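You operate a simulated robot arm through the tools that you are given. There is no shell and no other tool. Be economical: measure what you need, move in short steps, check, and stop when the job is done.

You are at the controls of a simulated robot arm. One attempt, no reset.

JOB
Guard both long edges of the block in the cradle, lay the blue strap loop over it and grip it.
Fine: black guard on the labelled edge, yellow guard on the other; tensioning tool on before you grip; no tension yet.

The check looks at the end state, three seconds after you hand in, the way a careful person would. Anything else that was tipped, shoved, dropped, spilled or broken makes it a failure.

ROBOT AND FRAMES
A 6-joint arm with a fingered hand, on a carriage that runs on a rail from [0.003, -0.837] to [-0.005, 1.303] (x, y) and turns from -148 to 184 degrees about z. Base frame: it is fixed where the carriage stands at the start and does not move with it; the origin is on the floor, on the carriage's upright axis, x ahead of it, y to its left, z up. Readings come in m, degrees, newtons and seconds.
Its first joint turns from -166.0 to 166.0 degrees. Places, roughly: blue strap seal [0.5, 1, 0.75]; green strap seal [0.5, 1.25, 0.75]; red strap seal [0.5, 1, 0.75]; sealing tool [0.9, 1.1, 1]; strap grip lever [0.8, 0.5, 1]; strap tension display [1.1, 0.8, 1.3]; tensioning tool [0.9, 0.6, 1]; yellow strap seal [0.5, 1.25, 0.75]. Payload 4 kg.
The tool frame sits at the grasp point between the pads (the TCP): z along the fingers, y along the line on which they close. The tips reach 0.026 m beyond it. The gripper opens to 0.132 m. The gripper's body begins 0.073 m behind the TCP. The gripper is a hand of 4 fingers: y runs from the thumb to the fingers, the wrist lies at [0, 0, -0.239] in the tool frame, and closing takes about 1.5 s.
Orientation is that of the tool frame in the base frame, as a unit quaternion [x, y, z, w]. With the fingers straight down and closing along the base's y, the tool's x points along the base's -x, its y along +y and its z along -z.

CONTROLS
- The arm moves only by the tool send_rows. Its argument "increments" is text: rows parted by semicolons, each of 6 numbers parted by spaces: the shift along the tool's x, y, z in mm, then the turn, a rotation vector about the tool's x, y, z in degrees. In form: tx ty tz ax ay az; .... A call has 1 to 20 rows; each row is the pose to reach, as a shift and turn from the pose commanded when the call began, along the tool's axes at that moment. "claw" is the gripper command, from -1 (shut) to 1 (fully open), values between in proportion, set as the call begins (left out, the last holds). Each row takes 0.2 s and may step no farther than 0.05 m and 8.6 degrees from the row before; otherwise, or with a gripper value out of range, the whole call is refused. Where a pose cannot be reached the arm comes as near as it can. A force on the tool above 40 N (or 10 N above the force at the start of the call, whichever is more), or a blocked arm, ends the call early, and 0.2 s more pass. The fingers move at their own pace (about 0.045 m/s each) and stop on an object; they squeeze with about 28 N. The grip force told is the motor's: it shows also when the fingers shut on nothing. Time passes only in rows, and 0.2 s behind the last, so rows that repeat a pose let the fingers close. The reply holds the time, the measured pose of the TCP, the force on the tool along the base axes, the opening and the grip force, in the units named above and with some noise, with the torque about the TCP (base axes, N m) and any sound that the robot's microphone picked up, and new pictures: "show" is both (left out), scene, wrist or none.
- Cameras (640 x 400 px; columns grow to the right, rows downward): "scene" is now at [0.2895, 0.2155, 1.4402]; the picture's right is [0.30, -0.95, 0.00], its down [-0.35, -0.11, -0.93] and it looks along [0.89, 0.28, -0.37] (base axes); focal length 214 px, centre (320, 200). "wrist" rides on the gripper at [0.068, 0.002, -0.097] in the tool frame; the picture's right is [-0.03, 1.00, 0.00], its down [-0.82, -0.02, -0.58] and it looks along [-0.58, -0.01, 0.82] (tool axes); focal length 270 px, centre (320, 200). There is no depth. A picture from a camera that has moved, and an enlarged one, comes with that camera's place and axes in the base frame and with its lens.
- slide_trunk(by): slides the trunk up (or, below 0, down) by that many m; the arm and the scene camera ride with it, the base frame stays. It gives what a move gives, with no picture.
- base_move(legs): drives the robot by 1 to 6 legs, each [ahead, left, turn to the left] in m, m and degrees, along the robot's own axes; the way and the turn of a leg run together, so that a leg with both is an arc; at most 1.5 m and 180 degrees a leg. The arm and the cameras ride along, it lands a little off, and it stops where it bumps. It keeps to its track: a leg is cut to what the track allows. It gives what a move gives, and a new picture of the scene camera.
- finger_targets(finger1, finger2, finger3, thumb_bend): sets how far each is bent, from 0 (flat) to 100 (curled in); at 30 the hand is open as for a grip, at 70 the pads meet at the TCP. One left out holds its place. A second passes; each finger stops where it meets its share of the squeeze, and holds until it gets a number again. A gripper value or a shape takes the hand back. It gives what a move gives, with no picture; readings hold the bend of each and the force on the fingers (four entries, about 0 where the hand has none), thumb and palm.
- preshape(shape): the hand has 4 fingers and takes this shape, open, in about a second: jaw (thumb against the fingers, like two jaws); tri (thumb and two fingers); tip (a fingertip pinch); poke (one finger out to press); point (the index stretched); flat (the hand flat); cup (the hand cupped); fist (a fist). The gripper value then closes the fingers along that shape, each until it touches; the sizes above hold for jaw. It gives what a move gives, with no picture.
- turn_head(pan, tilt): turns the head with the scene camera to pan (to the left, within 143 degrees either way) and tilt (down, from -29 to 69), counted from straight ahead of the robot. It gives what a move gives, and a new picture of the scene camera.
- enlarge(camera, box): a new picture of the part [left, top, right, bottom] of that camera's present view, enlarged. It takes no simulated time.
- close_job(): hands the job in; it is judged then, once.

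Go step by step. Nothing tells you exact positions but the pictures and the camera data: compare them with the known pose of the tool, close in by small moves and look again before you grip or let go. The budget is 120 turns and 260 pictures, counting those below and the enlarged ones. Unless the task says otherwise, let go and move clear before handing in.

The tools are called after "Emit:" as name(argument=value, ...) on one line, values as JSON. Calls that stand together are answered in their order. send_rows: Moves the arm, as the interface text tells. Its arguments: {"type":"object","properties":{"increments":{"type":"string"},"claw":{"type":"number"},"show":{"type":"string","enum":["both","scene","wrist","none"]}},"required":["increments"]} The other tools are called the same way: slide_trunk (by) slides the trunk up or down; preshape (shape) gives the hand a shape; finger_targets (finger1, finger2, finger3, thumb_bend) moves the fingers one by one; base_move (legs) drives the base; turn_head (pan, tilt) turns the head that bears the scene camera; enlarge (camera, box) takes an enlarged picture of a part of a camera's view; close_job () hands the job in.

At the start:

```text
t: 0.0
ee_pos: [0.5, 0.2028, 1.3863]
tcp_rot: [0.0, 1.0, 0.0, 0.0]
force: [0.0, 0.5, 1.0]
moment: [-0.02, 0.01, 0.0]
width: 0.132
finger_force: 0.1
shape: jaw
bend: [30.0, 30.0, 30.0, 30.0]
finger forces: [0.0, 0.1, 0.0, 0.0, 0.0, 0.1]
trunk travel left (down, up): [-0.425, 0.203]
robot x, y, heading: [-0.001, -0.0016, 0.0]
head pan, tilt: [17.3, 21.6]
```

scene: 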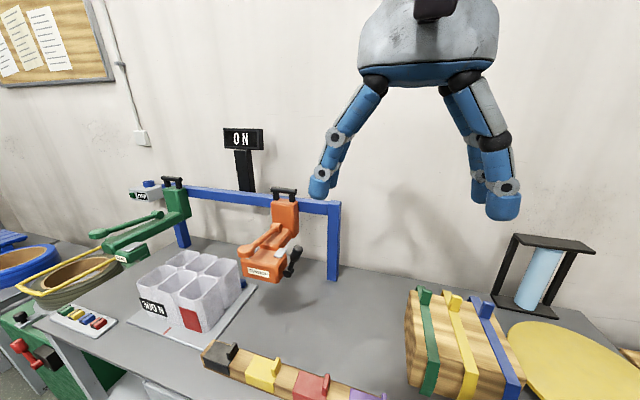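
wrist: 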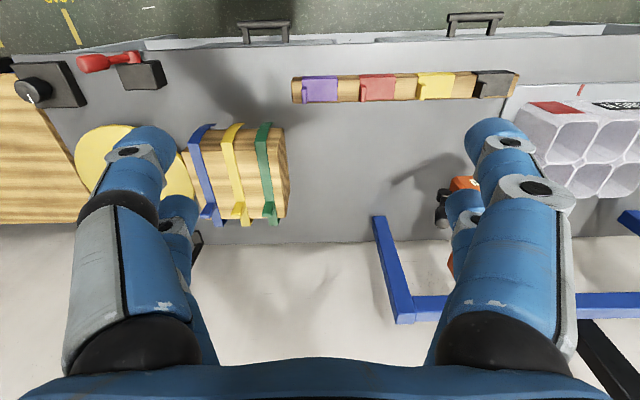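

I see a bench with edge guards on a rail (black, yellow, red, purple), strap loops on a wooden block stand, tools hanging on a frame, and bins. First I survey in more detail to find the cradle and the labelled block.

Emit:
turn_head(pan=-15, tilt=40)

Emit:
turn_head(pan=-70, tilt=35)

Emit:
turn_head(pan=65, tilt=35)

Emit:
turn_head(pan=25, tilt=40)

```text
t: 1.0
ee_pos: [0.5001, 0.2039, 1.3862]
tcp_rot: [0.0, 1.0, 0.0, 0.001]
force: [-0.3, -0.4, -0.2]
moment: [-0.02, 0.03, 0.0]
width: 0.1318
finger_force: 0.1
shape: jaw
bend: [30.0, 30.0, 30.0, 30.0]
finger forces: [0.1, 0.1, 0.0, 0.1, 0.0, 0.0]
trunk travel left (down, up): [-0.425, 0.203]
robot x, y, heading: [0.0007, -0.0001, -0.1]
head pan, tilt: [-15.0, 40.0]
camera scene: at [0.2829, 0.1659, 1.4114], right [-0.26, -0.97, 0.0], down [-0.62, 0.17, -0.77], along [0.74, -0.2, -0.64], focal length 214 px, centre (320, 200)
```

scene: 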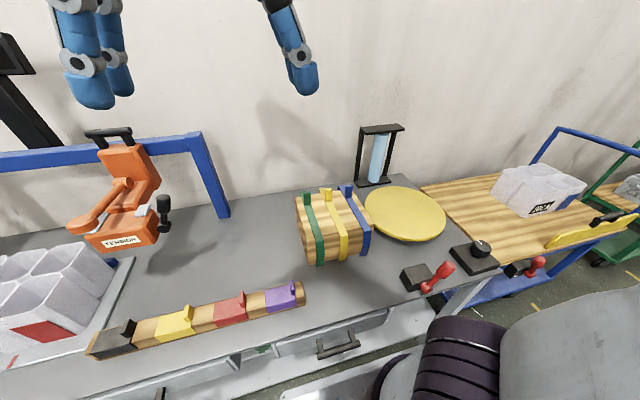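

```text
t: 2.2
ee_pos: [0.5014, 0.2027, 1.3866]
tcp_rot: [-0.001, 1.0, 0.0, 0.0]
force: [-0.3, -0.4, 0.1]
moment: [-0.01, 0.02, 0.0]
width: 0.1318
finger_force: 0.1
shape: jaw
bend: [30.0, 30.0, 30.0, 30.0]
finger forces: [0.1, 0.0, 0.0, 0.0, 0.1, 0.1]
trunk travel left (down, up): [-0.425, 0.203]
robot x, y, heading: [0.0017, 0.0002, 0.2]
head pan, tilt: [-70.0, 35.0]
camera scene: at [0.231, 0.1051, 1.4189], right [-0.94, -0.34, 0.0], down [-0.2, 0.54, -0.82], along [0.28, -0.77, -0.57], focal length 214 px, centre (320, 200)
```

scene: 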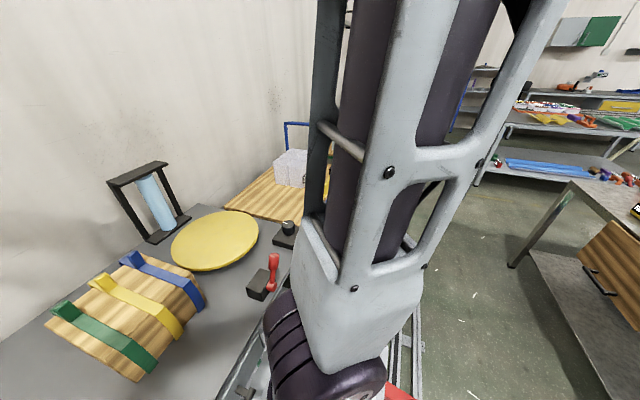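

```text
t: 4.4
ee_pos: [0.5013, 0.2016, 1.3854]
tcp_rot: [0.0, 1.0, 0.0, 0.0]
force: [-0.1, -0.9, 0.9]
moment: [0.0, 0.0, -0.01]
width: 0.132
finger_force: 0.1
shape: jaw
bend: [30.0, 30.0, 30.0, 30.0]
finger forces: [0.0, 0.0, 0.0, 0.0, 0.0, 0.0]
trunk travel left (down, up): [-0.425, 0.203]
robot x, y, heading: [0.0004, 0.0016, 0.1]
head pan, tilt: [65.0, 35.0]
camera scene: at [0.238, 0.2676, 1.4189], right [0.91, -0.42, 0.0], down [-0.24, -0.52, -0.82], along [0.35, 0.74, -0.57], focal length 214 px, centre (320, 200)
```

scene: 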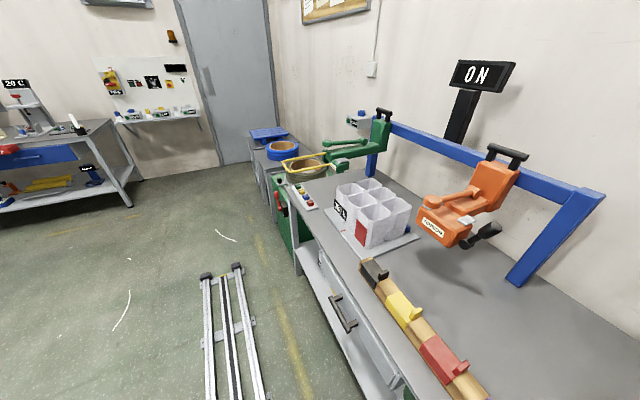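

```text
t: 5.5
ee_pos: [0.5022, 0.2027, 1.3857]
tcp_rot: [0.0, 1.0, 0.001, 0.001]
force: [-0.4, -0.4, 0.1]
moment: [-0.01, -0.01, 0.0]
width: 0.1321
finger_force: 0.0
shape: jaw
bend: [30.0, 30.0, 30.0, 30.0]
finger forces: [0.0, 0.0, 0.0, 0.0, 0.0, 0.0]
trunk travel left (down, up): [-0.425, 0.203]
robot x, y, heading: [-0.0022, -0.0005, -0.2]
head pan, tilt: [25.0, 40.0]
camera scene: at [0.2778, 0.2238, 1.4114], right [0.42, -0.91, 0.0], down [-0.58, -0.27, -0.77], along [0.69, 0.32, -0.64], focal length 214 px, centre (320, 200)
```

scene: 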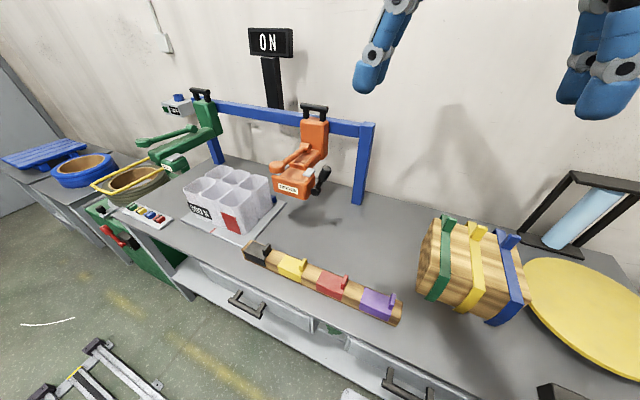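

The block seems to be the white cell block on a tray. I enlarge the block, tool, guards and straps.

Emit:
enlarge(camera="scene", box=[150, 140, 310, 260])

Emit:
enlarge(camera="scene", box=[230, 80, 390, 180])

Emit:
enlarge(camera="scene", box=[230, 220, 430, 345])

Emit:
enlarge(camera="scene", box=[400, 190, 560, 340])

Emit:
enlarge(camera="scene", box=[250, 90, 340, 220])

```text
3.33 times, centred on (230, 200) of scene
camera zoom: at [0.2778, 0.2238, 1.4114], right [0.42, -0.91, 0.0], down [-0.58, -0.27, -0.77], along [0.69, 0.32, -0.64], focal length 715 px, centre (620, 200)
```

zoom: 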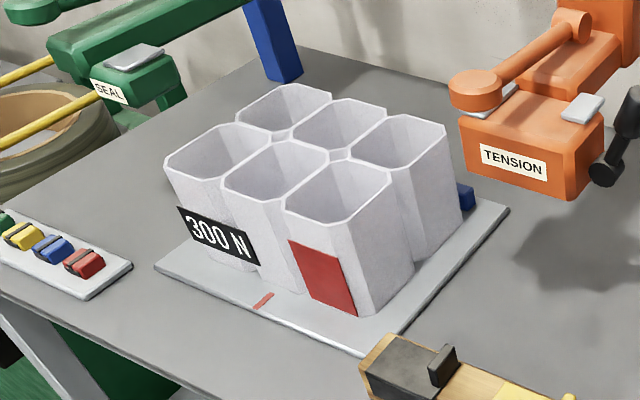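

```text
4.00 times, centred on (310, 130) of scene
camera zoom: at [0.2778, 0.2238, 1.4114], right [0.42, -0.91, 0.0], down [-0.58, -0.27, -0.77], along [0.69, 0.32, -0.64], focal length 858 px, centre (360, 480)
```

zoom: 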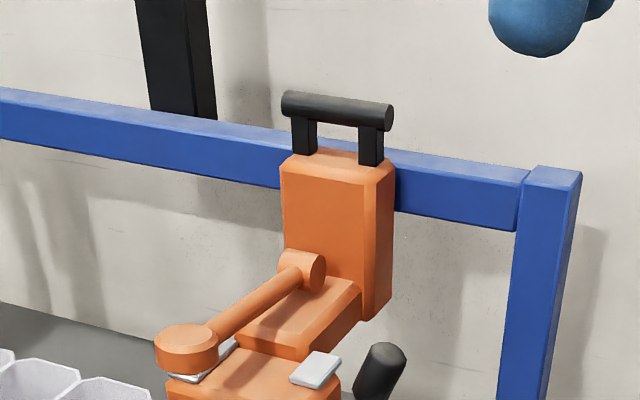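

```text
3.20 times, centred on (330, 282) of scene
camera zoom: at [0.2778, 0.2238, 1.4114], right [0.42, -0.91, 0.0], down [-0.58, -0.27, -0.77], along [0.69, 0.32, -0.64], focal length 686 px, centre (288, -64)
```

zoom: 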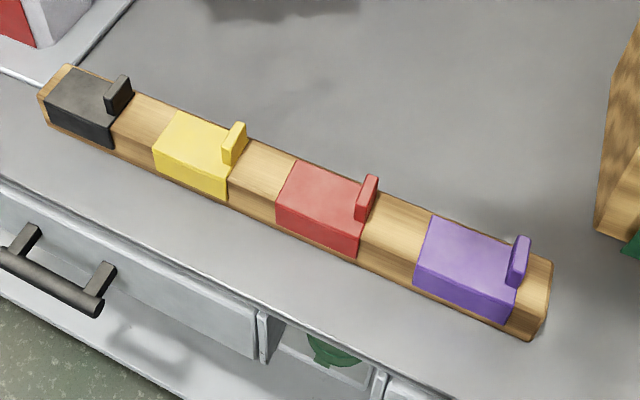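

```text
2.67 times, centred on (480, 265) of scene
camera zoom: at [0.2778, 0.2238, 1.4114], right [0.42, -0.91, 0.0], down [-0.58, -0.27, -0.77], along [0.69, 0.32, -0.64], focal length 572 px, centre (-107, 27)
```

zoom: 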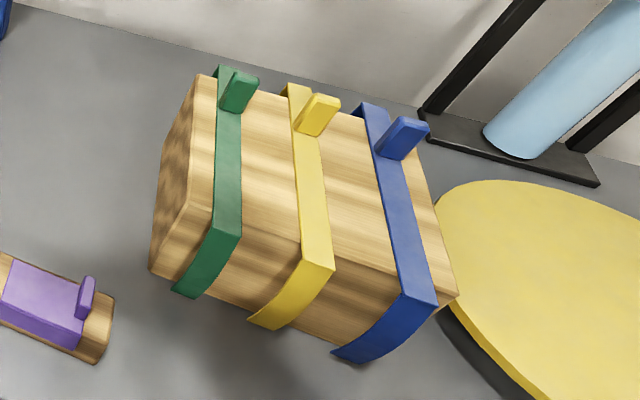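

```text
3.08 times, centred on (295, 155) of scene
camera zoom: at [0.2778, 0.2238, 1.4114], right [0.42, -0.91, 0.0], down [-0.58, -0.27, -0.77], along [0.69, 0.32, -0.64], focal length 660 px, centre (397, 338)
```

zoom: 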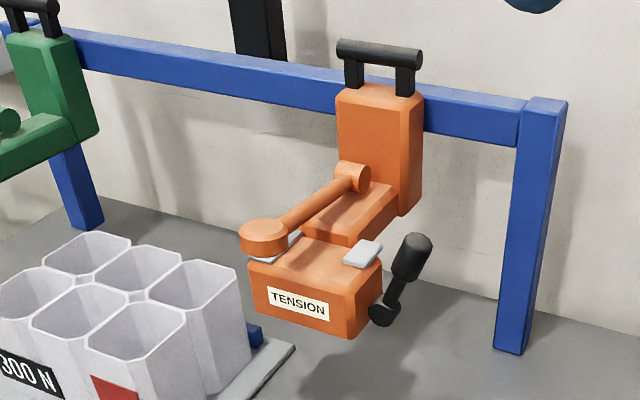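

The block sits on a tray near (0.72, 0.82), guards sit on a bar at x≈0.57, straps on a wooden drum near (0.78, 0), and the orange tension tool hangs on the rear rail near (0.9, 0.57). I drive along the rail to look closer.

Emit:
base_move(legs=[[0, 0.45, 0]])

Emit:
turn_head(pan=20, tilt=50)

Emit:
send_rows(increments="0 0 0 0 0 0", show="wrist")

```text
t: 8.2
ee_pos: [0.4987, 0.6512, 1.3863]
tcp_rot: [-0.001, 1.0, -0.001, 0.0]
force: [0.3, -0.3, 0.1]
moment: [0.0, 0.02, -0.01]
width: 0.1318
finger_force: 0.1
shape: jaw
bend: [30.0, 30.0, 30.0, 30.0]
finger forces: [0.0, 0.0, 0.1, 0.0, 0.0, 0.0]
trunk travel left (down, up): [-0.425, 0.203]
robot x, y, heading: [-0.002, 0.4447, 0.2]
head pan, tilt: [25.0, 40.0]
camera scene: at [0.2751, 0.6722, 1.4114], right [0.43, -0.9, 0.0], down [-0.58, -0.27, -0.77], along [0.69, 0.33, -0.64], focal length 214 px, centre (320, 200)
```

scene: 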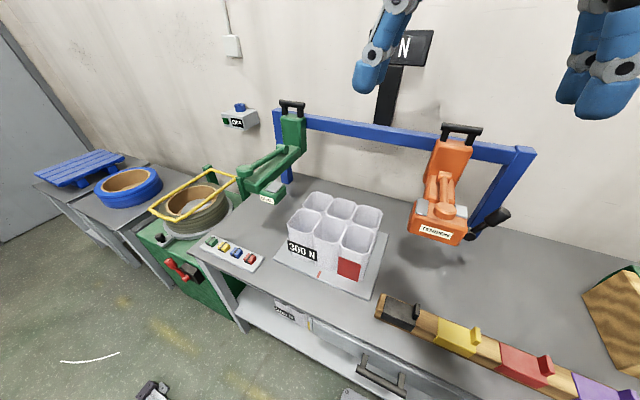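

```text
t: 8.9
ee_pos: [0.4991, 0.6525, 1.3868]
tcp_rot: [-0.002, 1.0, 0.0, 0.0]
force: [-0.6, 0.0, 0.0]
moment: [-0.03, 0.02, -0.01]
width: 0.132
finger_force: 0.1
shape: jaw
bend: [30.0, 30.0, 30.0, 30.0]
finger forces: [0.0, 0.1, 0.1, 0.0, 0.0, 0.0]
trunk travel left (down, up): [-0.425, 0.203]
robot x, y, heading: [-0.0022, 0.4479, -0.1]
head pan, tilt: [20.0, 50.0]
camera scene: at [0.2705, 0.6627, 1.3972], right [0.35, -0.94, 0.0], down [-0.72, -0.26, -0.64], along [0.6, 0.22, -0.77], focal length 214 px, centre (320, 200)
```

scene: 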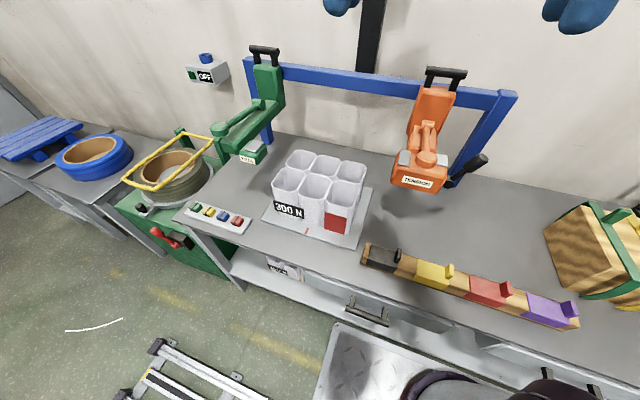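

```text
t: 9.3
ee_pos: [0.4988, 0.6519, 1.3876]
tcp_rot: [-0.002, 1.0, 0.0, 0.0]
force: [0.5, -0.6, -0.6]
moment: [0.0, -0.02, 0.03]
width: 0.1319
finger_force: 0.1
shape: jaw
bend: [30.0, 30.0, 30.0, 30.0]
finger forces: [0.1, 0.0, 0.0, 0.1, 0.0, 0.0]
trunk travel left (down, up): [-0.425, 0.203]
robot x, y, heading: [-0.0004, 0.4462, 0.3]
head pan, tilt: [20.0, 50.0]
camera wrist: at [0.4306, 0.6534, 1.4809], right [0.02, 1.0, 0.0], down [0.82, -0.02, 0.58], along [0.58, -0.01, -0.82], focal length 270 px, centre (320, 200)
```

wrist: 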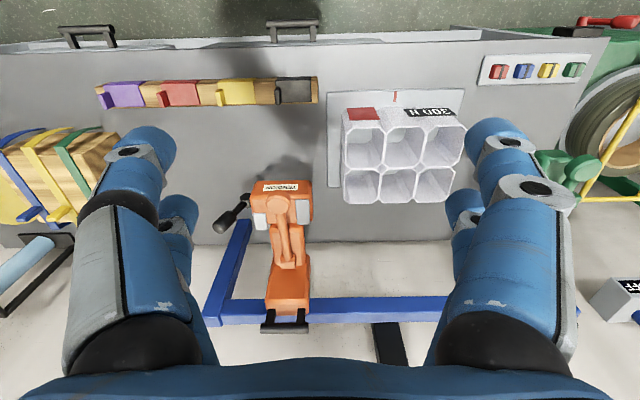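

Emit:
enlarge(camera="wrist", box=[80, 60, 340, 130])

Emit:
enlarge(camera="scene", box=[340, 220, 480, 310])

Emit:
enlarge(camera="wrist", box=[320, 80, 480, 220])

Emit:
enlarge(camera="wrist", box=[200, 160, 360, 340])

```text
2.46 times, centred on (210, 95) of wrist
camera zoom: at [0.4306, 0.6534, 1.4809], right [0.02, 1.0, 0.0], down [0.82, -0.02, 0.58], along [0.58, -0.01, -0.82], focal length 665 px, centre (591, 458)
```

zoom: 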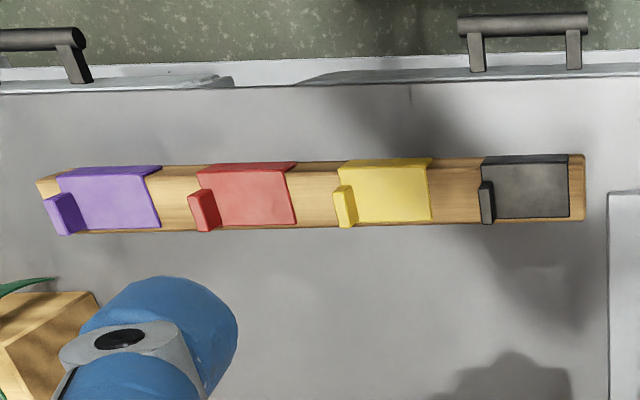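

```text
4.44 times, centred on (410, 265) of scene
camera zoom: at [0.2705, 0.6626, 1.3972], right [0.35, -0.94, 0.0], down [-0.72, -0.26, -0.64], along [0.6, 0.22, -0.77], focal length 953 px, centre (-80, -89)
```

zoom: 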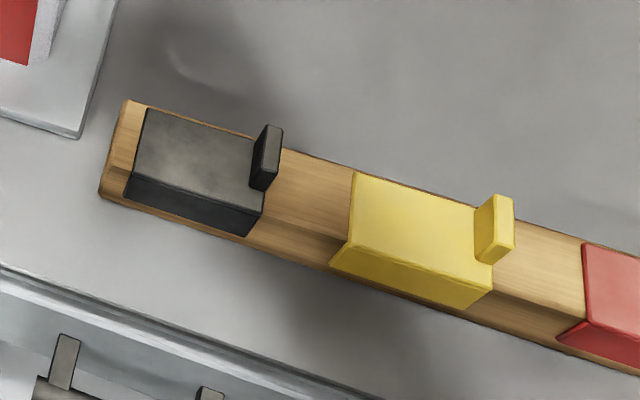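

```text
2.86 times, centred on (400, 150) of wrist
camera zoom: at [0.4306, 0.6534, 1.4809], right [0.02, 1.0, 0.0], down [0.82, -0.02, 0.58], along [0.58, -0.01, -0.82], focal length 772 px, centre (91, 343)
```

zoom: 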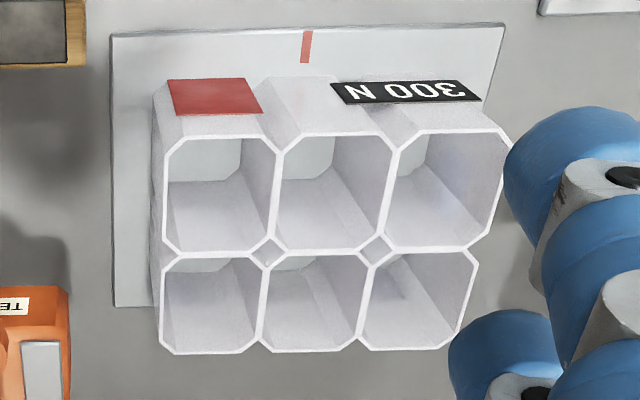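

```text
2.22 times, centred on (280, 250) of wrist
camera zoom: at [0.4306, 0.6534, 1.4809], right [0.02, 1.0, 0.0], down [0.82, -0.02, 0.58], along [0.58, -0.01, -0.82], focal length 601 px, centre (409, 89)
```

zoom: 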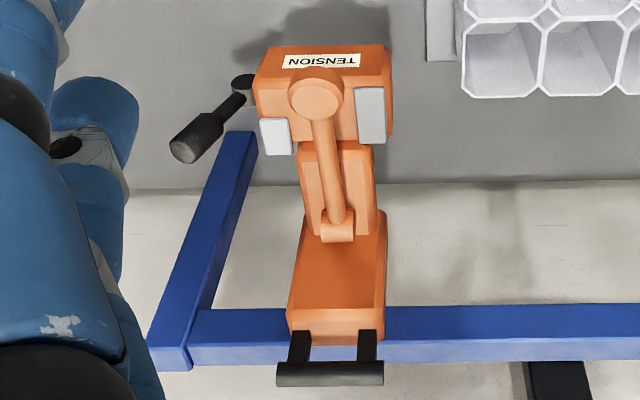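

The front (near) face carries both the red label and the "300 N" plate, so it looks like the labelled edge; I'll verify the rear face when I get there. Next I move the carriage to y≈0.75 and bring the hand over the yellow guard.

Emit:
base_move(legs=[[0, 0.3, 0]])

Emit:
send_rows(increments="-10 -45 0 0 0 0; -20 -90 0 0 0 0; -30 -135 20 0 0 0; -40 -180 40 0 0 0; -50 -225 60 0 0 0; -60 -270 80 0 0 0; -70 -315 100 0 0 0; -80 -360 120 0 0 0; -90 -405 140 0 0 0; -92 -450 170 0 0 0; -92 -490 200 0 0 0; -92 -510 240 0 0 0;-92 -510 280 0 0 0;-92 -510 280 0 0 0")

```text
t: 11.4
ee_pos: [0.4965, 0.9612, 1.3866]
tcp_rot: [-0.004, 1.0, 0.0, 0.0]
force: [0.0, 0.3, -0.2]
moment: [-0.02, 0.02, 0.0]
width: 0.1318
finger_force: 0.0
shape: jaw
bend: [30.0, 30.0, 30.0, 30.0]
finger forces: [0.0, 0.0, 0.0, 0.0, 0.0, 0.0]
trunk travel left (down, up): [-0.425, 0.203]
robot x, y, heading: [-0.0023, 0.7532, 0.5]
head pan, tilt: [20.0, 50.0]
camera scene: at [0.2682, 0.9699, 1.3972], right [0.35, -0.94, 0.0], down [-0.72, -0.27, -0.64], along [0.6, 0.23, -0.77], focal length 214 px, centre (320, 200)
```

scene: 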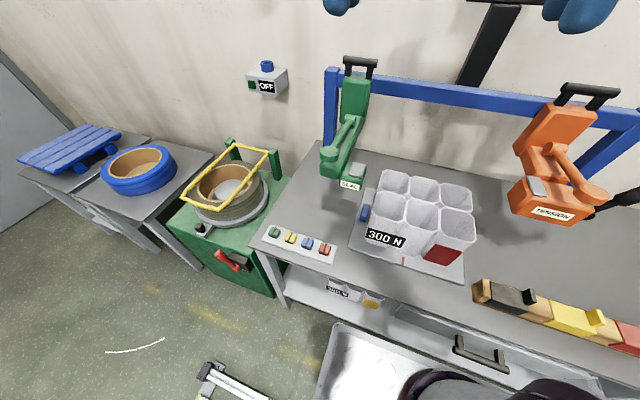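

```text
refused: row 3 steps farther than a row can; nothing moved
```

Emit:
send_rows(increments="-8 -45 0 0 0 0; -16 -90 0 0 0 0; -24 -135 0 0 0 0; -32 -180 0 0 0 0; -40 -225 0 0 0 0; -48 -270 0 0 0 0; -56 -315 0 0 0 0; -64 -360 0 0 0 0; -72 -400 20 0 0 0; -80 -440 40 0 0 0; -88 -480 60 0 0 0; -92 -510 90 0 0 0;-92 -515 135 0 0 0;-92 -515 180 0 0 0;-92 -515 225 0 0 0;-92 -515 270 0 0 0;-92 -515 300 0 0 0;-92 -515 300 0 0 0")

Emit:
turn_head(pan=-40, tilt=45)

```text
t: 15.2
ee_pos: [0.5919, 0.4491, 1.0859]
tcp_rot: [-0.004, 1.0, 0.0, 0.001]
force: [-0.1, 0.2, -0.1]
moment: [0.03, 0.0, 0.0]
width: 0.132
finger_force: 0.1
shape: jaw
bend: [30.0, 30.0, 30.0, 30.0]
finger forces: [0.0, 0.1, 0.0, 0.0, 0.0, 0.0]
trunk travel left (down, up): [-0.425, 0.203]
robot x, y, heading: [-0.0012, 0.7516, 0.8]
head pan, tilt: [20.0, 50.0]
camera scene: at [0.2682, 0.97, 1.3972], right [0.35, -0.94, 0.0], down [-0.72, -0.27, -0.64], along [0.6, 0.23, -0.77], focal length 214 px, centre (320, 200)
camera wrist: at [0.5241, 0.4496, 1.1804], right [0.02, 1.0, 0.0], down [0.82, -0.01, 0.58], along [0.58, -0.01, -0.82], focal length 270 px, centre (320, 200)
```

scene: 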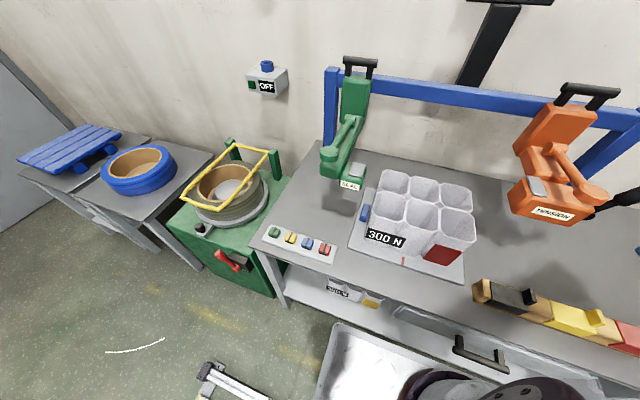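
wrist: 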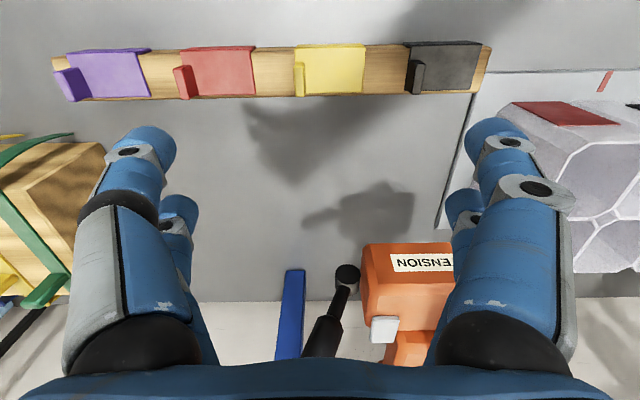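

```text
t: 16.5
ee_pos: [0.5929, 0.4482, 1.0855]
tcp_rot: [-0.004, 1.0, 0.0, 0.0]
force: [-0.3, -0.5, -0.3]
moment: [-0.02, 0.01, 0.0]
width: 0.1318
finger_force: 0.1
shape: jaw
bend: [30.0, 30.0, 30.0, 30.0]
finger forces: [0.1, 0.0, 0.0, 0.1, 0.0, 0.1]
trunk travel left (down, up): [-0.425, 0.203]
robot x, y, heading: [-0.0042, 0.7534, 0.5]
head pan, tilt: [-40.0, 45.0]
camera scene: at [0.2589, 0.8913, 1.4041], right [-0.64, -0.77, 0.0], down [-0.55, 0.45, -0.71], along [0.55, -0.45, -0.71], focal length 214 px, centre (320, 200)
```

scene: 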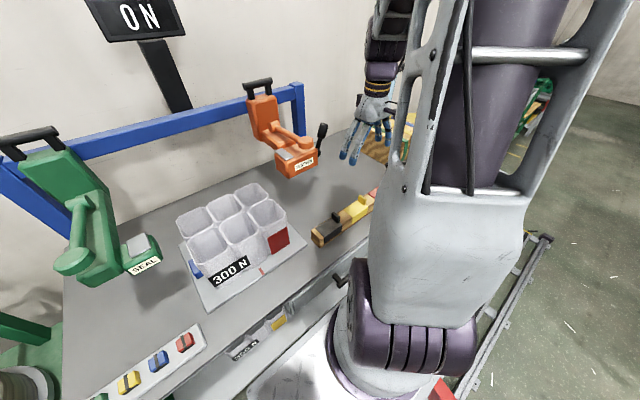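

Emit:
enlarge(camera="wrist", box=[280, 30, 500, 110])

Emit:
enlarge(camera="scene", box=[170, 70, 400, 250])

```text
2.91 times, centred on (390, 70) of wrist
camera zoom: at [0.5241, 0.4495, 1.1808], right [0.02, 1.0, 0.0], down [0.82, -0.01, 0.58], along [0.58, -0.01, -0.82], focal length 786 px, centre (116, 578)
```

zoom: 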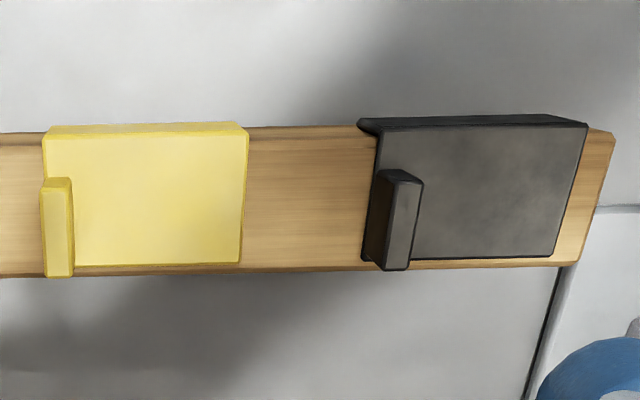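

```text
2.22 times, centred on (285, 160) of scene
camera zoom: at [0.2589, 0.8913, 1.4041], right [-0.64, -0.77, 0.0], down [-0.55, 0.45, -0.71], along [0.55, -0.45, -0.71], focal length 477 px, centre (398, 289)
```

zoom: 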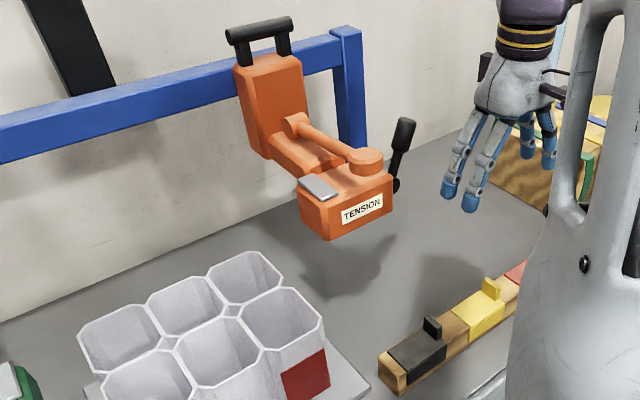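

Yellow tab centre is about (0.585, 0.4275), top z≈0.885. I partly close the hand and descend to just above it.

Emit:
send_rows(increments="4 -10 40 0 0 0; 8 -21 80 0 0 0; 8 -21 115 0 0 0; 8 -21 145 0 0 0; 8 -21 155 0 0 0; 8 -21 155 0 0 0", claw=0, show="wrist")

Emit:
turn_head(pan=-35, tilt=50)

```text
t: 17.9
ee_pos: [0.5859, 0.4245, 0.9326]
tcp_rot: [-0.005, 1.0, 0.0, 0.0]
force: [0.8, -0.2, -0.3]
moment: [-0.01, 0.0, -0.04]
width: 0.0664
finger_force: 0.0
shape: jaw
bend: [73.0, 73.0, 73.0, 70.0]
finger forces: [0.0, 0.0, 0.0, 0.1, 0.0, 0.1]
trunk travel left (down, up): [-0.425, 0.203]
robot x, y, heading: [-0.0075, 0.7546, 0.9]
head pan, tilt: [-40.0, 45.0]
camera wrist: at [0.5173, 0.4269, 1.0258], right [0.02, 1.0, 0.0], down [0.82, -0.01, 0.58], along [0.58, -0.01, -0.82], focal length 270 px, centre (320, 200)
```

wrist: 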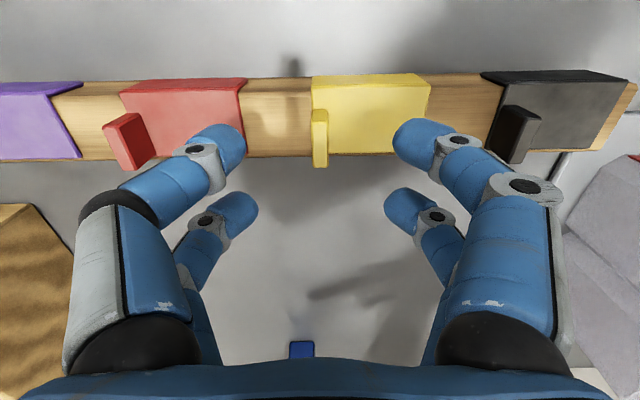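

```text
t: 18.5
ee_pos: [0.5845, 0.4256, 0.9306]
tcp_rot: [-0.004, 1.0, 0.0, 0.001]
force: [0.7, -1.0, 0.6]
moment: [0.01, 0.0, -0.01]
width: 0.0666
finger_force: 0.1
shape: jaw
bend: [73.0, 73.0, 73.0, 70.0]
finger forces: [0.0, 0.0, 0.0, 0.1, 0.0, 0.0]
trunk travel left (down, up): [-0.425, 0.203]
robot x, y, heading: [0.0002, 0.7512, 0.4]
head pan, tilt: [-35.0, 50.0]
camera scene: at [0.2596, 0.8993, 1.3972], right [-0.57, -0.82, 0.0], down [-0.63, 0.43, -0.64], along [0.53, -0.36, -0.77], focal length 214 px, centre (320, 200)
```

scene: 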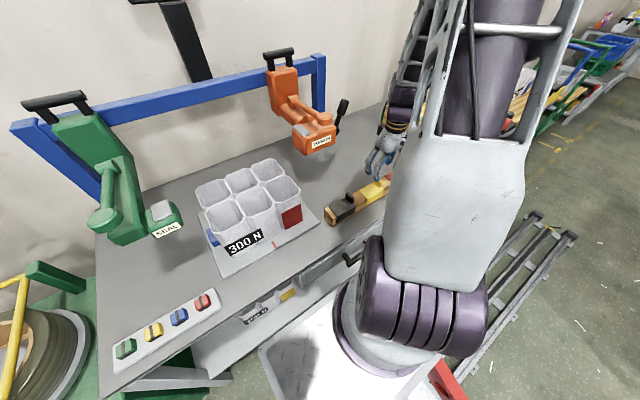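

Emit:
enlarge(camera="wrist", box=[160, 60, 480, 280])

Emit:
enlarge(camera="scene", box=[340, 110, 430, 200])

```text
1.82 times, centred on (320, 170) of wrist
camera zoom: at [0.5174, 0.4268, 1.0261], right [0.02, 1.0, 0.0], down [0.82, -0.01, 0.58], along [0.58, -0.01, -0.82], focal length 491 px, centre (320, 254)
```

zoom: 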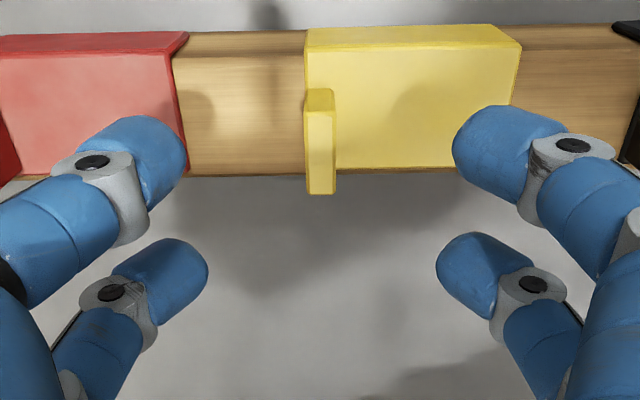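

```text
4.44 times, centred on (385, 155) of scene
camera zoom: at [0.2596, 0.8993, 1.3972], right [-0.57, -0.82, 0.0], down [-0.63, 0.43, -0.64], along [0.53, -0.36, -0.77], focal length 953 px, centre (31, 400)
```

zoom: 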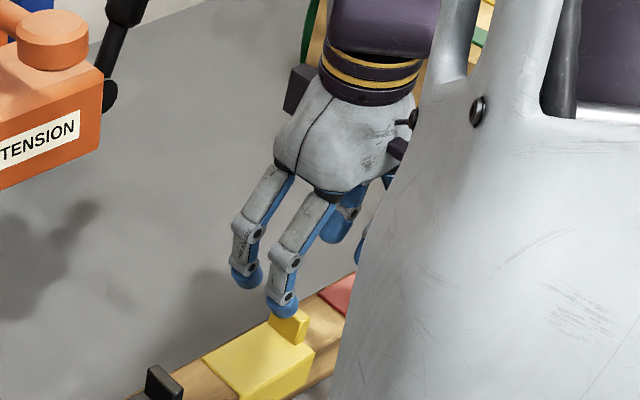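

The hand in jaw shape has two opposed pairs about ±19 mm off centre; the tab is only ~30 mm wide. I check whether the fingertip pinch suits better.

Emit:
preshape(shape="tip")

Emit:
send_rows(increments="0 0 0 0 0 0;0 0 0 0 0 0;0 0 0 0 0 0;0 0 0 0 0 0", claw=0, show="wrist")

```text
t: 19.4
ee_pos: [0.5863, 0.425, 0.9318]
tcp_rot: [-0.005, 1.0, 0.0, 0.0]
force: [0.0, -1.2, 0.1]
moment: [-0.01, 0.01, 0.02]
width: 0.132
finger_force: 0.1
shape: tip
bend: [30.0, 30.0, 30.0, 30.0]
finger forces: [0.0, 0.0, 0.1, 0.0, 0.0, 0.0]
trunk travel left (down, up): [-0.425, 0.203]
robot x, y, heading: [-0.0066, 0.7531, 0.7]
head pan, tilt: [-35.0, 50.0]
```

```text
t: 20.4
ee_pos: [0.5865, 0.4252, 0.9323]
tcp_rot: [-0.004, 1.0, 0.0, 0.0]
force: [0.2, 1.3, 0.1]
moment: [0.0, 0.03, 0.0]
width: 0.0667
finger_force: 0.1
shape: tip
bend: [73.0, 73.0, 73.0, 70.0]
finger forces: [0.0, 0.0, 0.1, 0.0, 0.0, 0.0]
trunk travel left (down, up): [-0.425, 0.203]
robot x, y, heading: [0.0013, 0.7555, 0.4]
head pan, tilt: [-35.0, 50.0]
camera wrist: at [0.5174, 0.4268, 1.026], right [0.02, 1.0, 0.0], down [0.82, -0.01, 0.58], along [0.58, -0.01, -0.82], focal length 270 px, centre (320, 200)
```

wrist: 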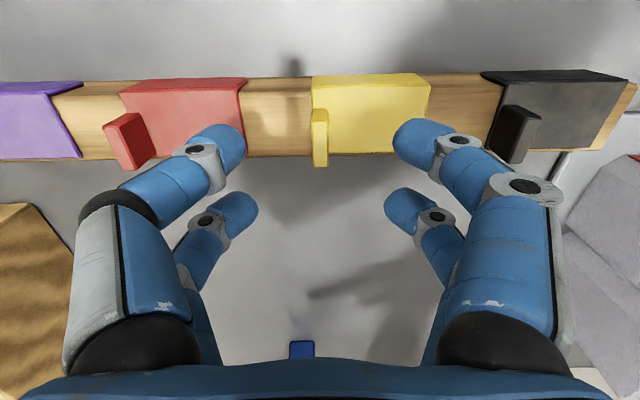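

Same geometry, so I go back to jaw, centre on the tab and descend with force watching.

Emit:
preshape(shape="jaw")

Emit:
send_rows(increments="3 1 0 0 0 0;3 1 0 0 0 0;3 1 0 0 0 0;3 1 15 0 0 0;3 1 30 0 0 0;3 1 42 0 0 0;3 1 48 0 0 0;3 1 48 0 0 0", claw=-0.3, show="wrist")

Emit:
enlarge(camera="scene", box=[340, 110, 430, 200])

```text
t: 21.3
ee_pos: [0.5857, 0.4249, 0.9308]
tcp_rot: [-0.005, 1.0, 0.0, 0.0]
force: [-0.4, -0.5, -0.3]
moment: [-0.01, -0.02, 0.0]
width: 0.1317
finger_force: 0.0
shape: jaw
bend: [30.0, 30.0, 30.0, 30.0]
finger forces: [0.0, 0.1, 0.0, 0.0, 0.1, 0.0]
trunk travel left (down, up): [-0.425, 0.203]
robot x, y, heading: [-0.0046, 0.7528, 0.2]
head pan, tilt: [-35.0, 50.0]
```

```text
t: 23.1
ee_pos: [0.5827, 0.4269, 0.8824]
tcp_rot: [-0.004, 1.0, 0.0, 0.0]
force: [-1.0, 0.1, -0.3]
moment: [0.0, -0.04, 0.02]
width: 0.0467
finger_force: 0.1
shape: jaw
bend: [73.0, 73.0, 73.0, 70.0]
finger forces: [0.0, 0.0, 0.1, 0.0, 0.0, 0.0]
trunk travel left (down, up): [-0.425, 0.203]
robot x, y, heading: [-0.0044, 0.756, 0.4]
head pan, tilt: [-35.0, 50.0]
camera wrist: at [0.5143, 0.4275, 0.9774], right [0.02, 1.0, 0.0], down [0.82, -0.01, 0.58], along [0.58, -0.01, -0.82], focal length 270 px, centre (320, 200)
```

wrist: 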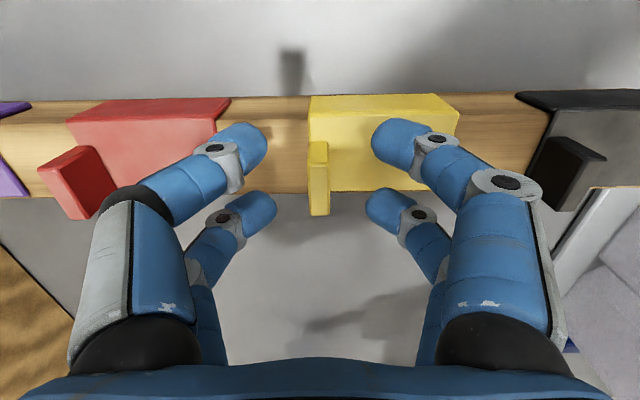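

```text
4.44 times, centred on (385, 155) of scene
camera zoom: at [0.2596, 0.8994, 1.3972], right [-0.57, -0.82, 0.0], down [-0.63, 0.43, -0.64], along [0.53, -0.36, -0.77], focal length 953 px, centre (31, 400)
```

zoom: 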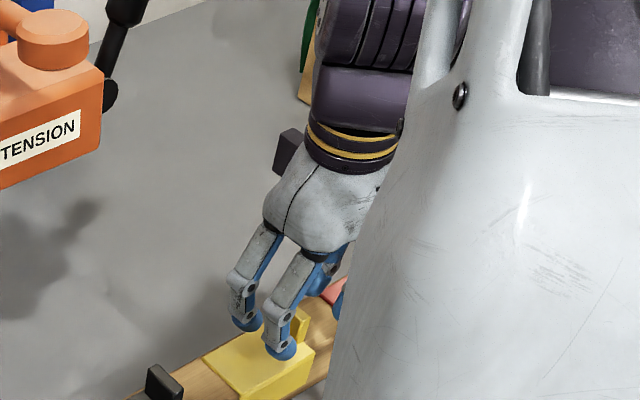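

Aligned: the tab lies between the finger pairs. Close.

Emit:
send_rows(increments="0 0 0 0 0 0;0 0 0 0 0 0;0 0 0 0 0 0;0 0 0 0 0 0;0 0 0 0 0 0;0 0 0 0 0 0", claw=-1, show="wrist")

Emit:
send_rows(increments="0 0 -15 0 0 0;0 0 -30 0 0 0;0 0 -60 0 0 0;0 0 -90 0 0 0;0 0 -90 0 0 0", show="wrist")

```text
t: 24.5
ee_pos: [0.5818, 0.426, 0.8842]
tcp_rot: [-0.004, 1.0, 0.001, 0.001]
force: [0.8, 0.6, -1.2]
moment: [0.01, 0.0, -0.02]
width: 0.0
finger_force: 27.8
shape: jaw
bend: [61.0, 71.0, 71.0, 70.0]
finger forces: [0.1, 24.4, 24.4, 0.0, 0.0, 0.0]
trunk travel left (down, up): [-0.425, 0.203]
robot x, y, heading: [-0.0019, 0.7542, 0.3]
head pan, tilt: [-35.0, 50.0]
camera wrist: at [0.5144, 0.4274, 0.9776], right [0.02, 1.0, 0.0], down [0.82, -0.01, 0.58], along [0.58, -0.01, -0.82], focal length 270 px, centre (320, 200)
```

wrist: 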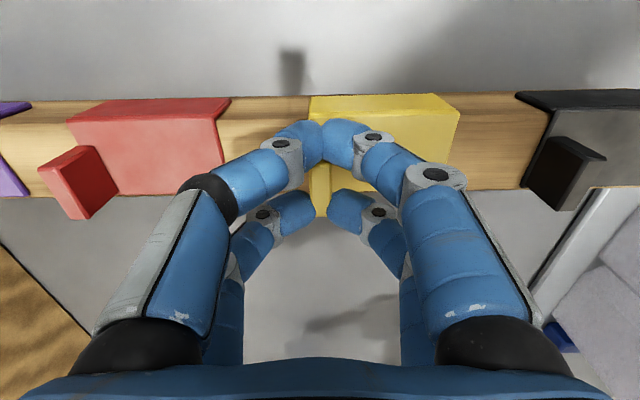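

```text
t: 25.7
ee_pos: [0.5811, 0.4249, 0.9748]
tcp_rot: [-0.004, 1.0, 0.0, 0.0]
force: [-0.1, -0.3, -0.2]
moment: [0.01, -0.02, -0.01]
width: 0.0
finger_force: 28.3
shape: jaw
bend: [61.0, 71.0, 71.0, 70.0]
finger forces: [0.0, 24.5, 24.5, 0.0, 0.1, 0.0]
trunk travel left (down, up): [-0.425, 0.203]
robot x, y, heading: [-0.0026, 0.7494, 0.5]
head pan, tilt: [-35.0, 50.0]
camera wrist: at [0.5139, 0.427, 1.0689], right [0.02, 1.0, 0.0], down [0.82, -0.01, 0.58], along [0.58, -0.01, -0.82], focal length 270 px, centre (320, 200)
```

wrist: 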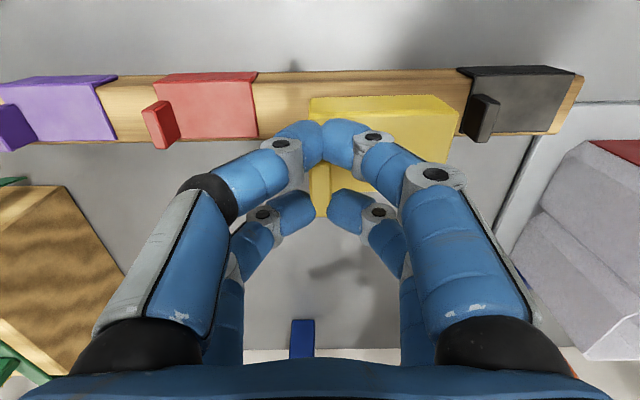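

The yellow guard is in hand. I raise it and carry it above the block.

Emit:
send_rows(increments="0 0 -45 0 0 0;0 0 -90 0 0 0;0 0 -135 0 0 0;0 0 -180 0 0 0;0 0 -225 0 0 0;0 20 -265 0 0 0;-15 65 -270 0 0 0;-30 110 -270 0 0 0;-45 155 -270 0 0 0;-60 200 -270 0 0 0;-75 245 -270 0 0 0;-90 290 -270 0 0 0;-105 335 -270 0 0 0;-120 380 -270 0 0 0;-135 420 -270 0 0 0;-150 440 -270 0 0 0;-170 440 -270 0 0 0;-170 440 -270 0 0 0", show="wrist")

Emit:
send_rows(increments="0 0 0 0 0 8.5;0 0 0 0 0 17;0 0 0 0 0 25.5;0 0 0 0 0 34;0 0 0 0 0 42.5;0 0 0 0 0 51;0 0 0 0 0 59.5;0 0 0 0 0 68;0 0 0 0 0 76.5;0 0 0 0 0 85;0 0 0 0 0 90;0 0 0 0 0 90", show="wrist")

```text
t: 29.5
ee_pos: [0.7489, 0.867, 1.2413]
tcp_rot: [-0.005, 1.0, 0.0, 0.0]
force: [-0.1, -0.2, -1.6]
moment: [0.01, -0.04, 0.01]
width: 0.0
finger_force: 27.8
shape: jaw
bend: [61.0, 71.0, 71.0, 70.0]
finger forces: [0.0, 24.4, 24.4, 0.1, 0.0, 0.0]
trunk travel left (down, up): [-0.425, 0.203]
robot x, y, heading: [-0.0035, 0.7559, 0.5]
head pan, tilt: [-35.0, 50.0]
camera wrist: at [0.6804, 0.8679, 1.3361], right [0.02, 1.0, 0.0], down [0.82, -0.01, 0.58], along [0.58, -0.01, -0.82], focal length 270 px, centre (320, 200)
```

wrist: 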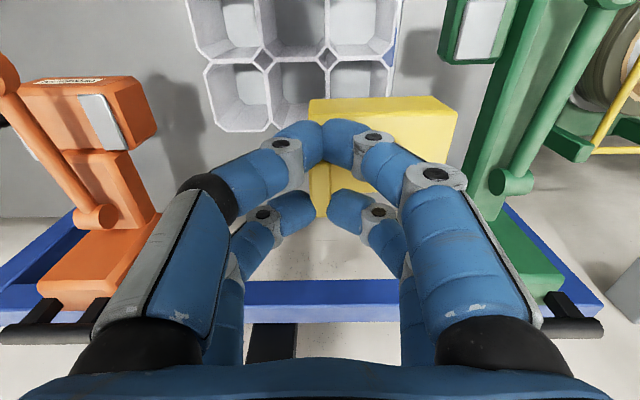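

```text
t: 32.1
ee_pos: [0.7488, 0.8677, 1.2427]
tcp_rot: [0.704, 0.71, 0.0, 0.001]
force: [-0.3, -0.7, -0.6]
moment: [0.0, 0.03, 0.01]
width: 0.0
finger_force: 28.2
shape: jaw
bend: [61.0, 71.0, 71.0, 70.0]
finger forces: [0.1, 24.5, 24.5, 0.1, 0.1, 0.0]
trunk travel left (down, up): [-0.425, 0.203]
robot x, y, heading: [-0.0017, 0.7497, 0.5]
head pan, tilt: [-35.0, 50.0]
camera wrist: at [0.7497, 0.9359, 1.3375], right [1.0, -0.02, 0.0], down [-0.02, -0.82, 0.58], along [-0.01, -0.58, -0.82], focal length 270 px, centre (320, 200)
```

wrist: 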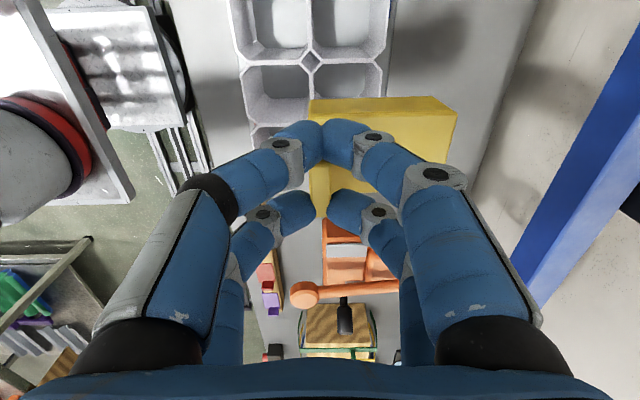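

Emit:
send_rows(increments="0 0 0 0 0 8.5;0 0 0 0 0 17;0 0 0 0 0 25.5;0 0 0 0 0 34;0 0 0 0 0 42.5;0 0 0 0 0 51;0 0 0 0 0 59.5;0 0 0 0 0 68;0 0 0 0 0 76.5;0 0 0 0 0 85;0 0 0 0 0 89.5;0 0 0 0 0 89.5", show="wrist")

Emit:
turn_head(pan=0, tilt=40)

```text
t: 34.7
ee_pos: [0.7487, 0.8669, 1.2453]
tcp_rot: [1.0, 0.007, 0.001, 0.0]
force: [1.5, 0.3, -0.4]
moment: [0.01, -0.01, -0.02]
width: 0.0
finger_force: 28.7
shape: jaw
bend: [61.0, 71.0, 71.0, 70.0]
finger forces: [0.0, 24.5, 24.6, 0.1, 0.0, 0.0]
trunk travel left (down, up): [-0.425, 0.203]
robot x, y, heading: [-0.0065, 0.7551, 0.5]
head pan, tilt: [-35.0, 50.0]
camera wrist: at [0.8171, 0.8672, 1.3385], right [-0.01, -1.0, 0.0], down [-0.82, 0.01, 0.58], along [-0.58, 0.01, -0.82], focal length 270 px, centre (320, 200)
```

wrist: 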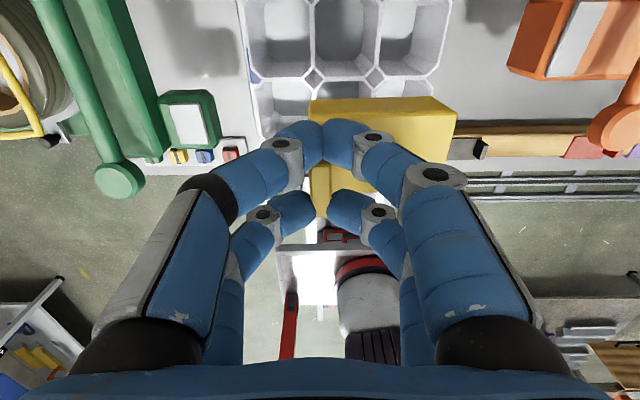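

```text
t: 35.7
ee_pos: [0.749, 0.8675, 1.2437]
tcp_rot: [1.0, 0.008, -0.001, 0.0]
force: [-0.3, 0.2, 0.6]
moment: [0.0, 0.01, -0.04]
width: 0.0
finger_force: 27.9
shape: jaw
bend: [61.0, 71.0, 71.0, 70.0]
finger forces: [0.0, 24.5, 24.5, 0.0, 0.1, 0.0]
trunk travel left (down, up): [-0.425, 0.203]
robot x, y, heading: [-0.0054, 0.7504, 0.6]
head pan, tilt: [0.0, 40.0]
camera scene: at [0.2811, 0.9437, 1.4113], right [0.01, -1.0, 0.0], down [-0.64, -0.01, -0.77], along [0.77, 0.01, -0.64], focal length 214 px, centre (320, 200)
```

scene: 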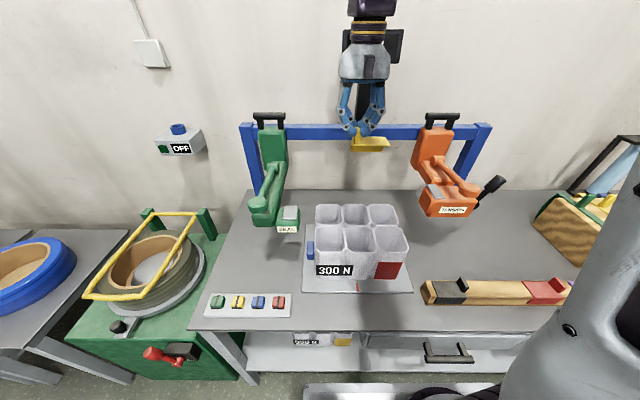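

Emit:
send_rows(increments="20 0 40 0 0 0;40 1 80 0 0 0;60 1 120 0 0 0;76 1 150 0 0 0;76 1 165 0 0 0;76 1 165 0 0 0", show="wrist")

Emit:
enlarge(camera="scene", box=[290, 110, 430, 300])

```text
t: 37.1
ee_pos: [0.8225, 0.8689, 1.0786]
tcp_rot: [1.0, 0.008, 0.0, 0.0]
force: [-0.8, 0.3, -0.4]
moment: [0.0, -0.01, 0.0]
width: 0.0003
finger_force: 27.9
shape: jaw
bend: [61.0, 71.0, 71.0, 70.0]
finger forces: [0.0, 24.5, 24.6, 0.1, 0.1, 0.0]
trunk travel left (down, up): [-0.425, 0.203]
robot x, y, heading: [-0.0074, 0.7529, 0.5]
head pan, tilt: [0.0, 40.0]
camera wrist: at [0.8923, 0.8672, 1.1731], right [-0.01, -1.0, 0.0], down [-0.82, 0.01, 0.58], along [-0.58, 0.0, -0.82], focal length 270 px, centre (320, 200)
```

wrist: 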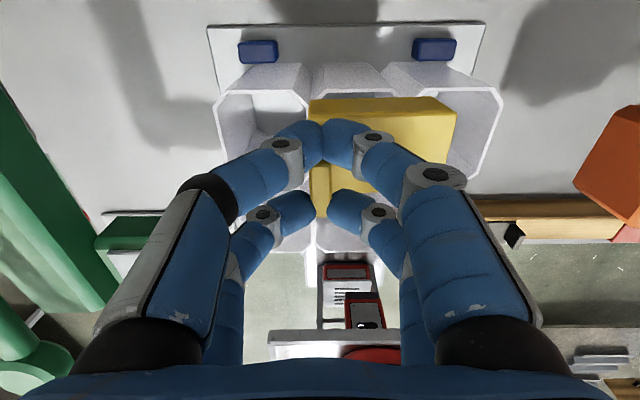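

```text
2.11 times, centred on (360, 205) of scene
camera zoom: at [0.2811, 0.9437, 1.4114], right [0.01, -1.0, 0.0], down [-0.64, -0.01, -0.77], along [0.77, 0.01, -0.64], focal length 452 px, centre (236, 190)
```

zoom: 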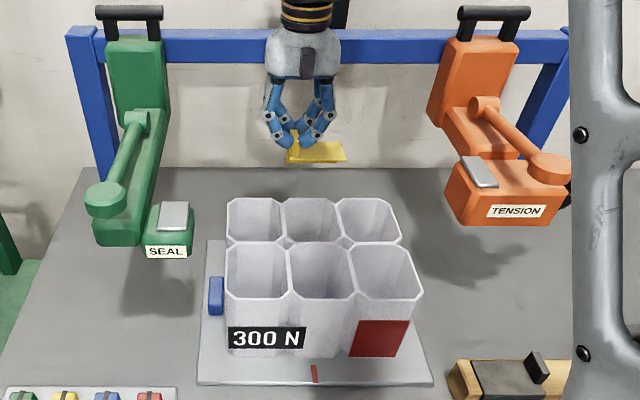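

Rear face is unlabelled, confirming black = front edge, yellow = rear. I zoom to refine the rim position before lowering.

Emit:
enlarge(camera="wrist", box=[200, 10, 520, 210])

Emit:
enlarge(camera="scene", box=[300, 140, 420, 300])

```text
2.00 times, centred on (360, 110) of wrist
camera zoom: at [0.8923, 0.8672, 1.1731], right [-0.01, -1.0, 0.0], down [-0.82, 0.01, 0.58], along [-0.58, 0.0, -0.82], focal length 541 px, centre (240, 380)
```

zoom: 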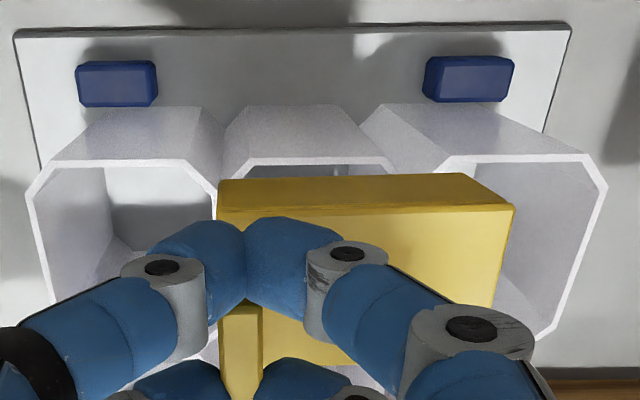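

```text
2.50 times, centred on (360, 220) of scene
camera zoom: at [0.2811, 0.9437, 1.4114], right [0.01, -1.0, 0.0], down [-0.64, -0.01, -0.77], along [0.77, 0.01, -0.64], focal length 536 px, centre (220, 150)
```

zoom: 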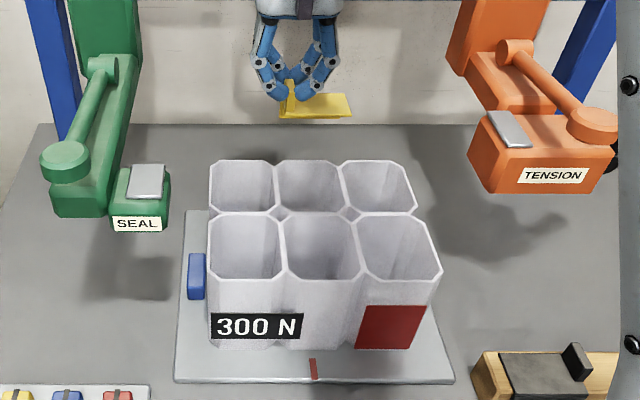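

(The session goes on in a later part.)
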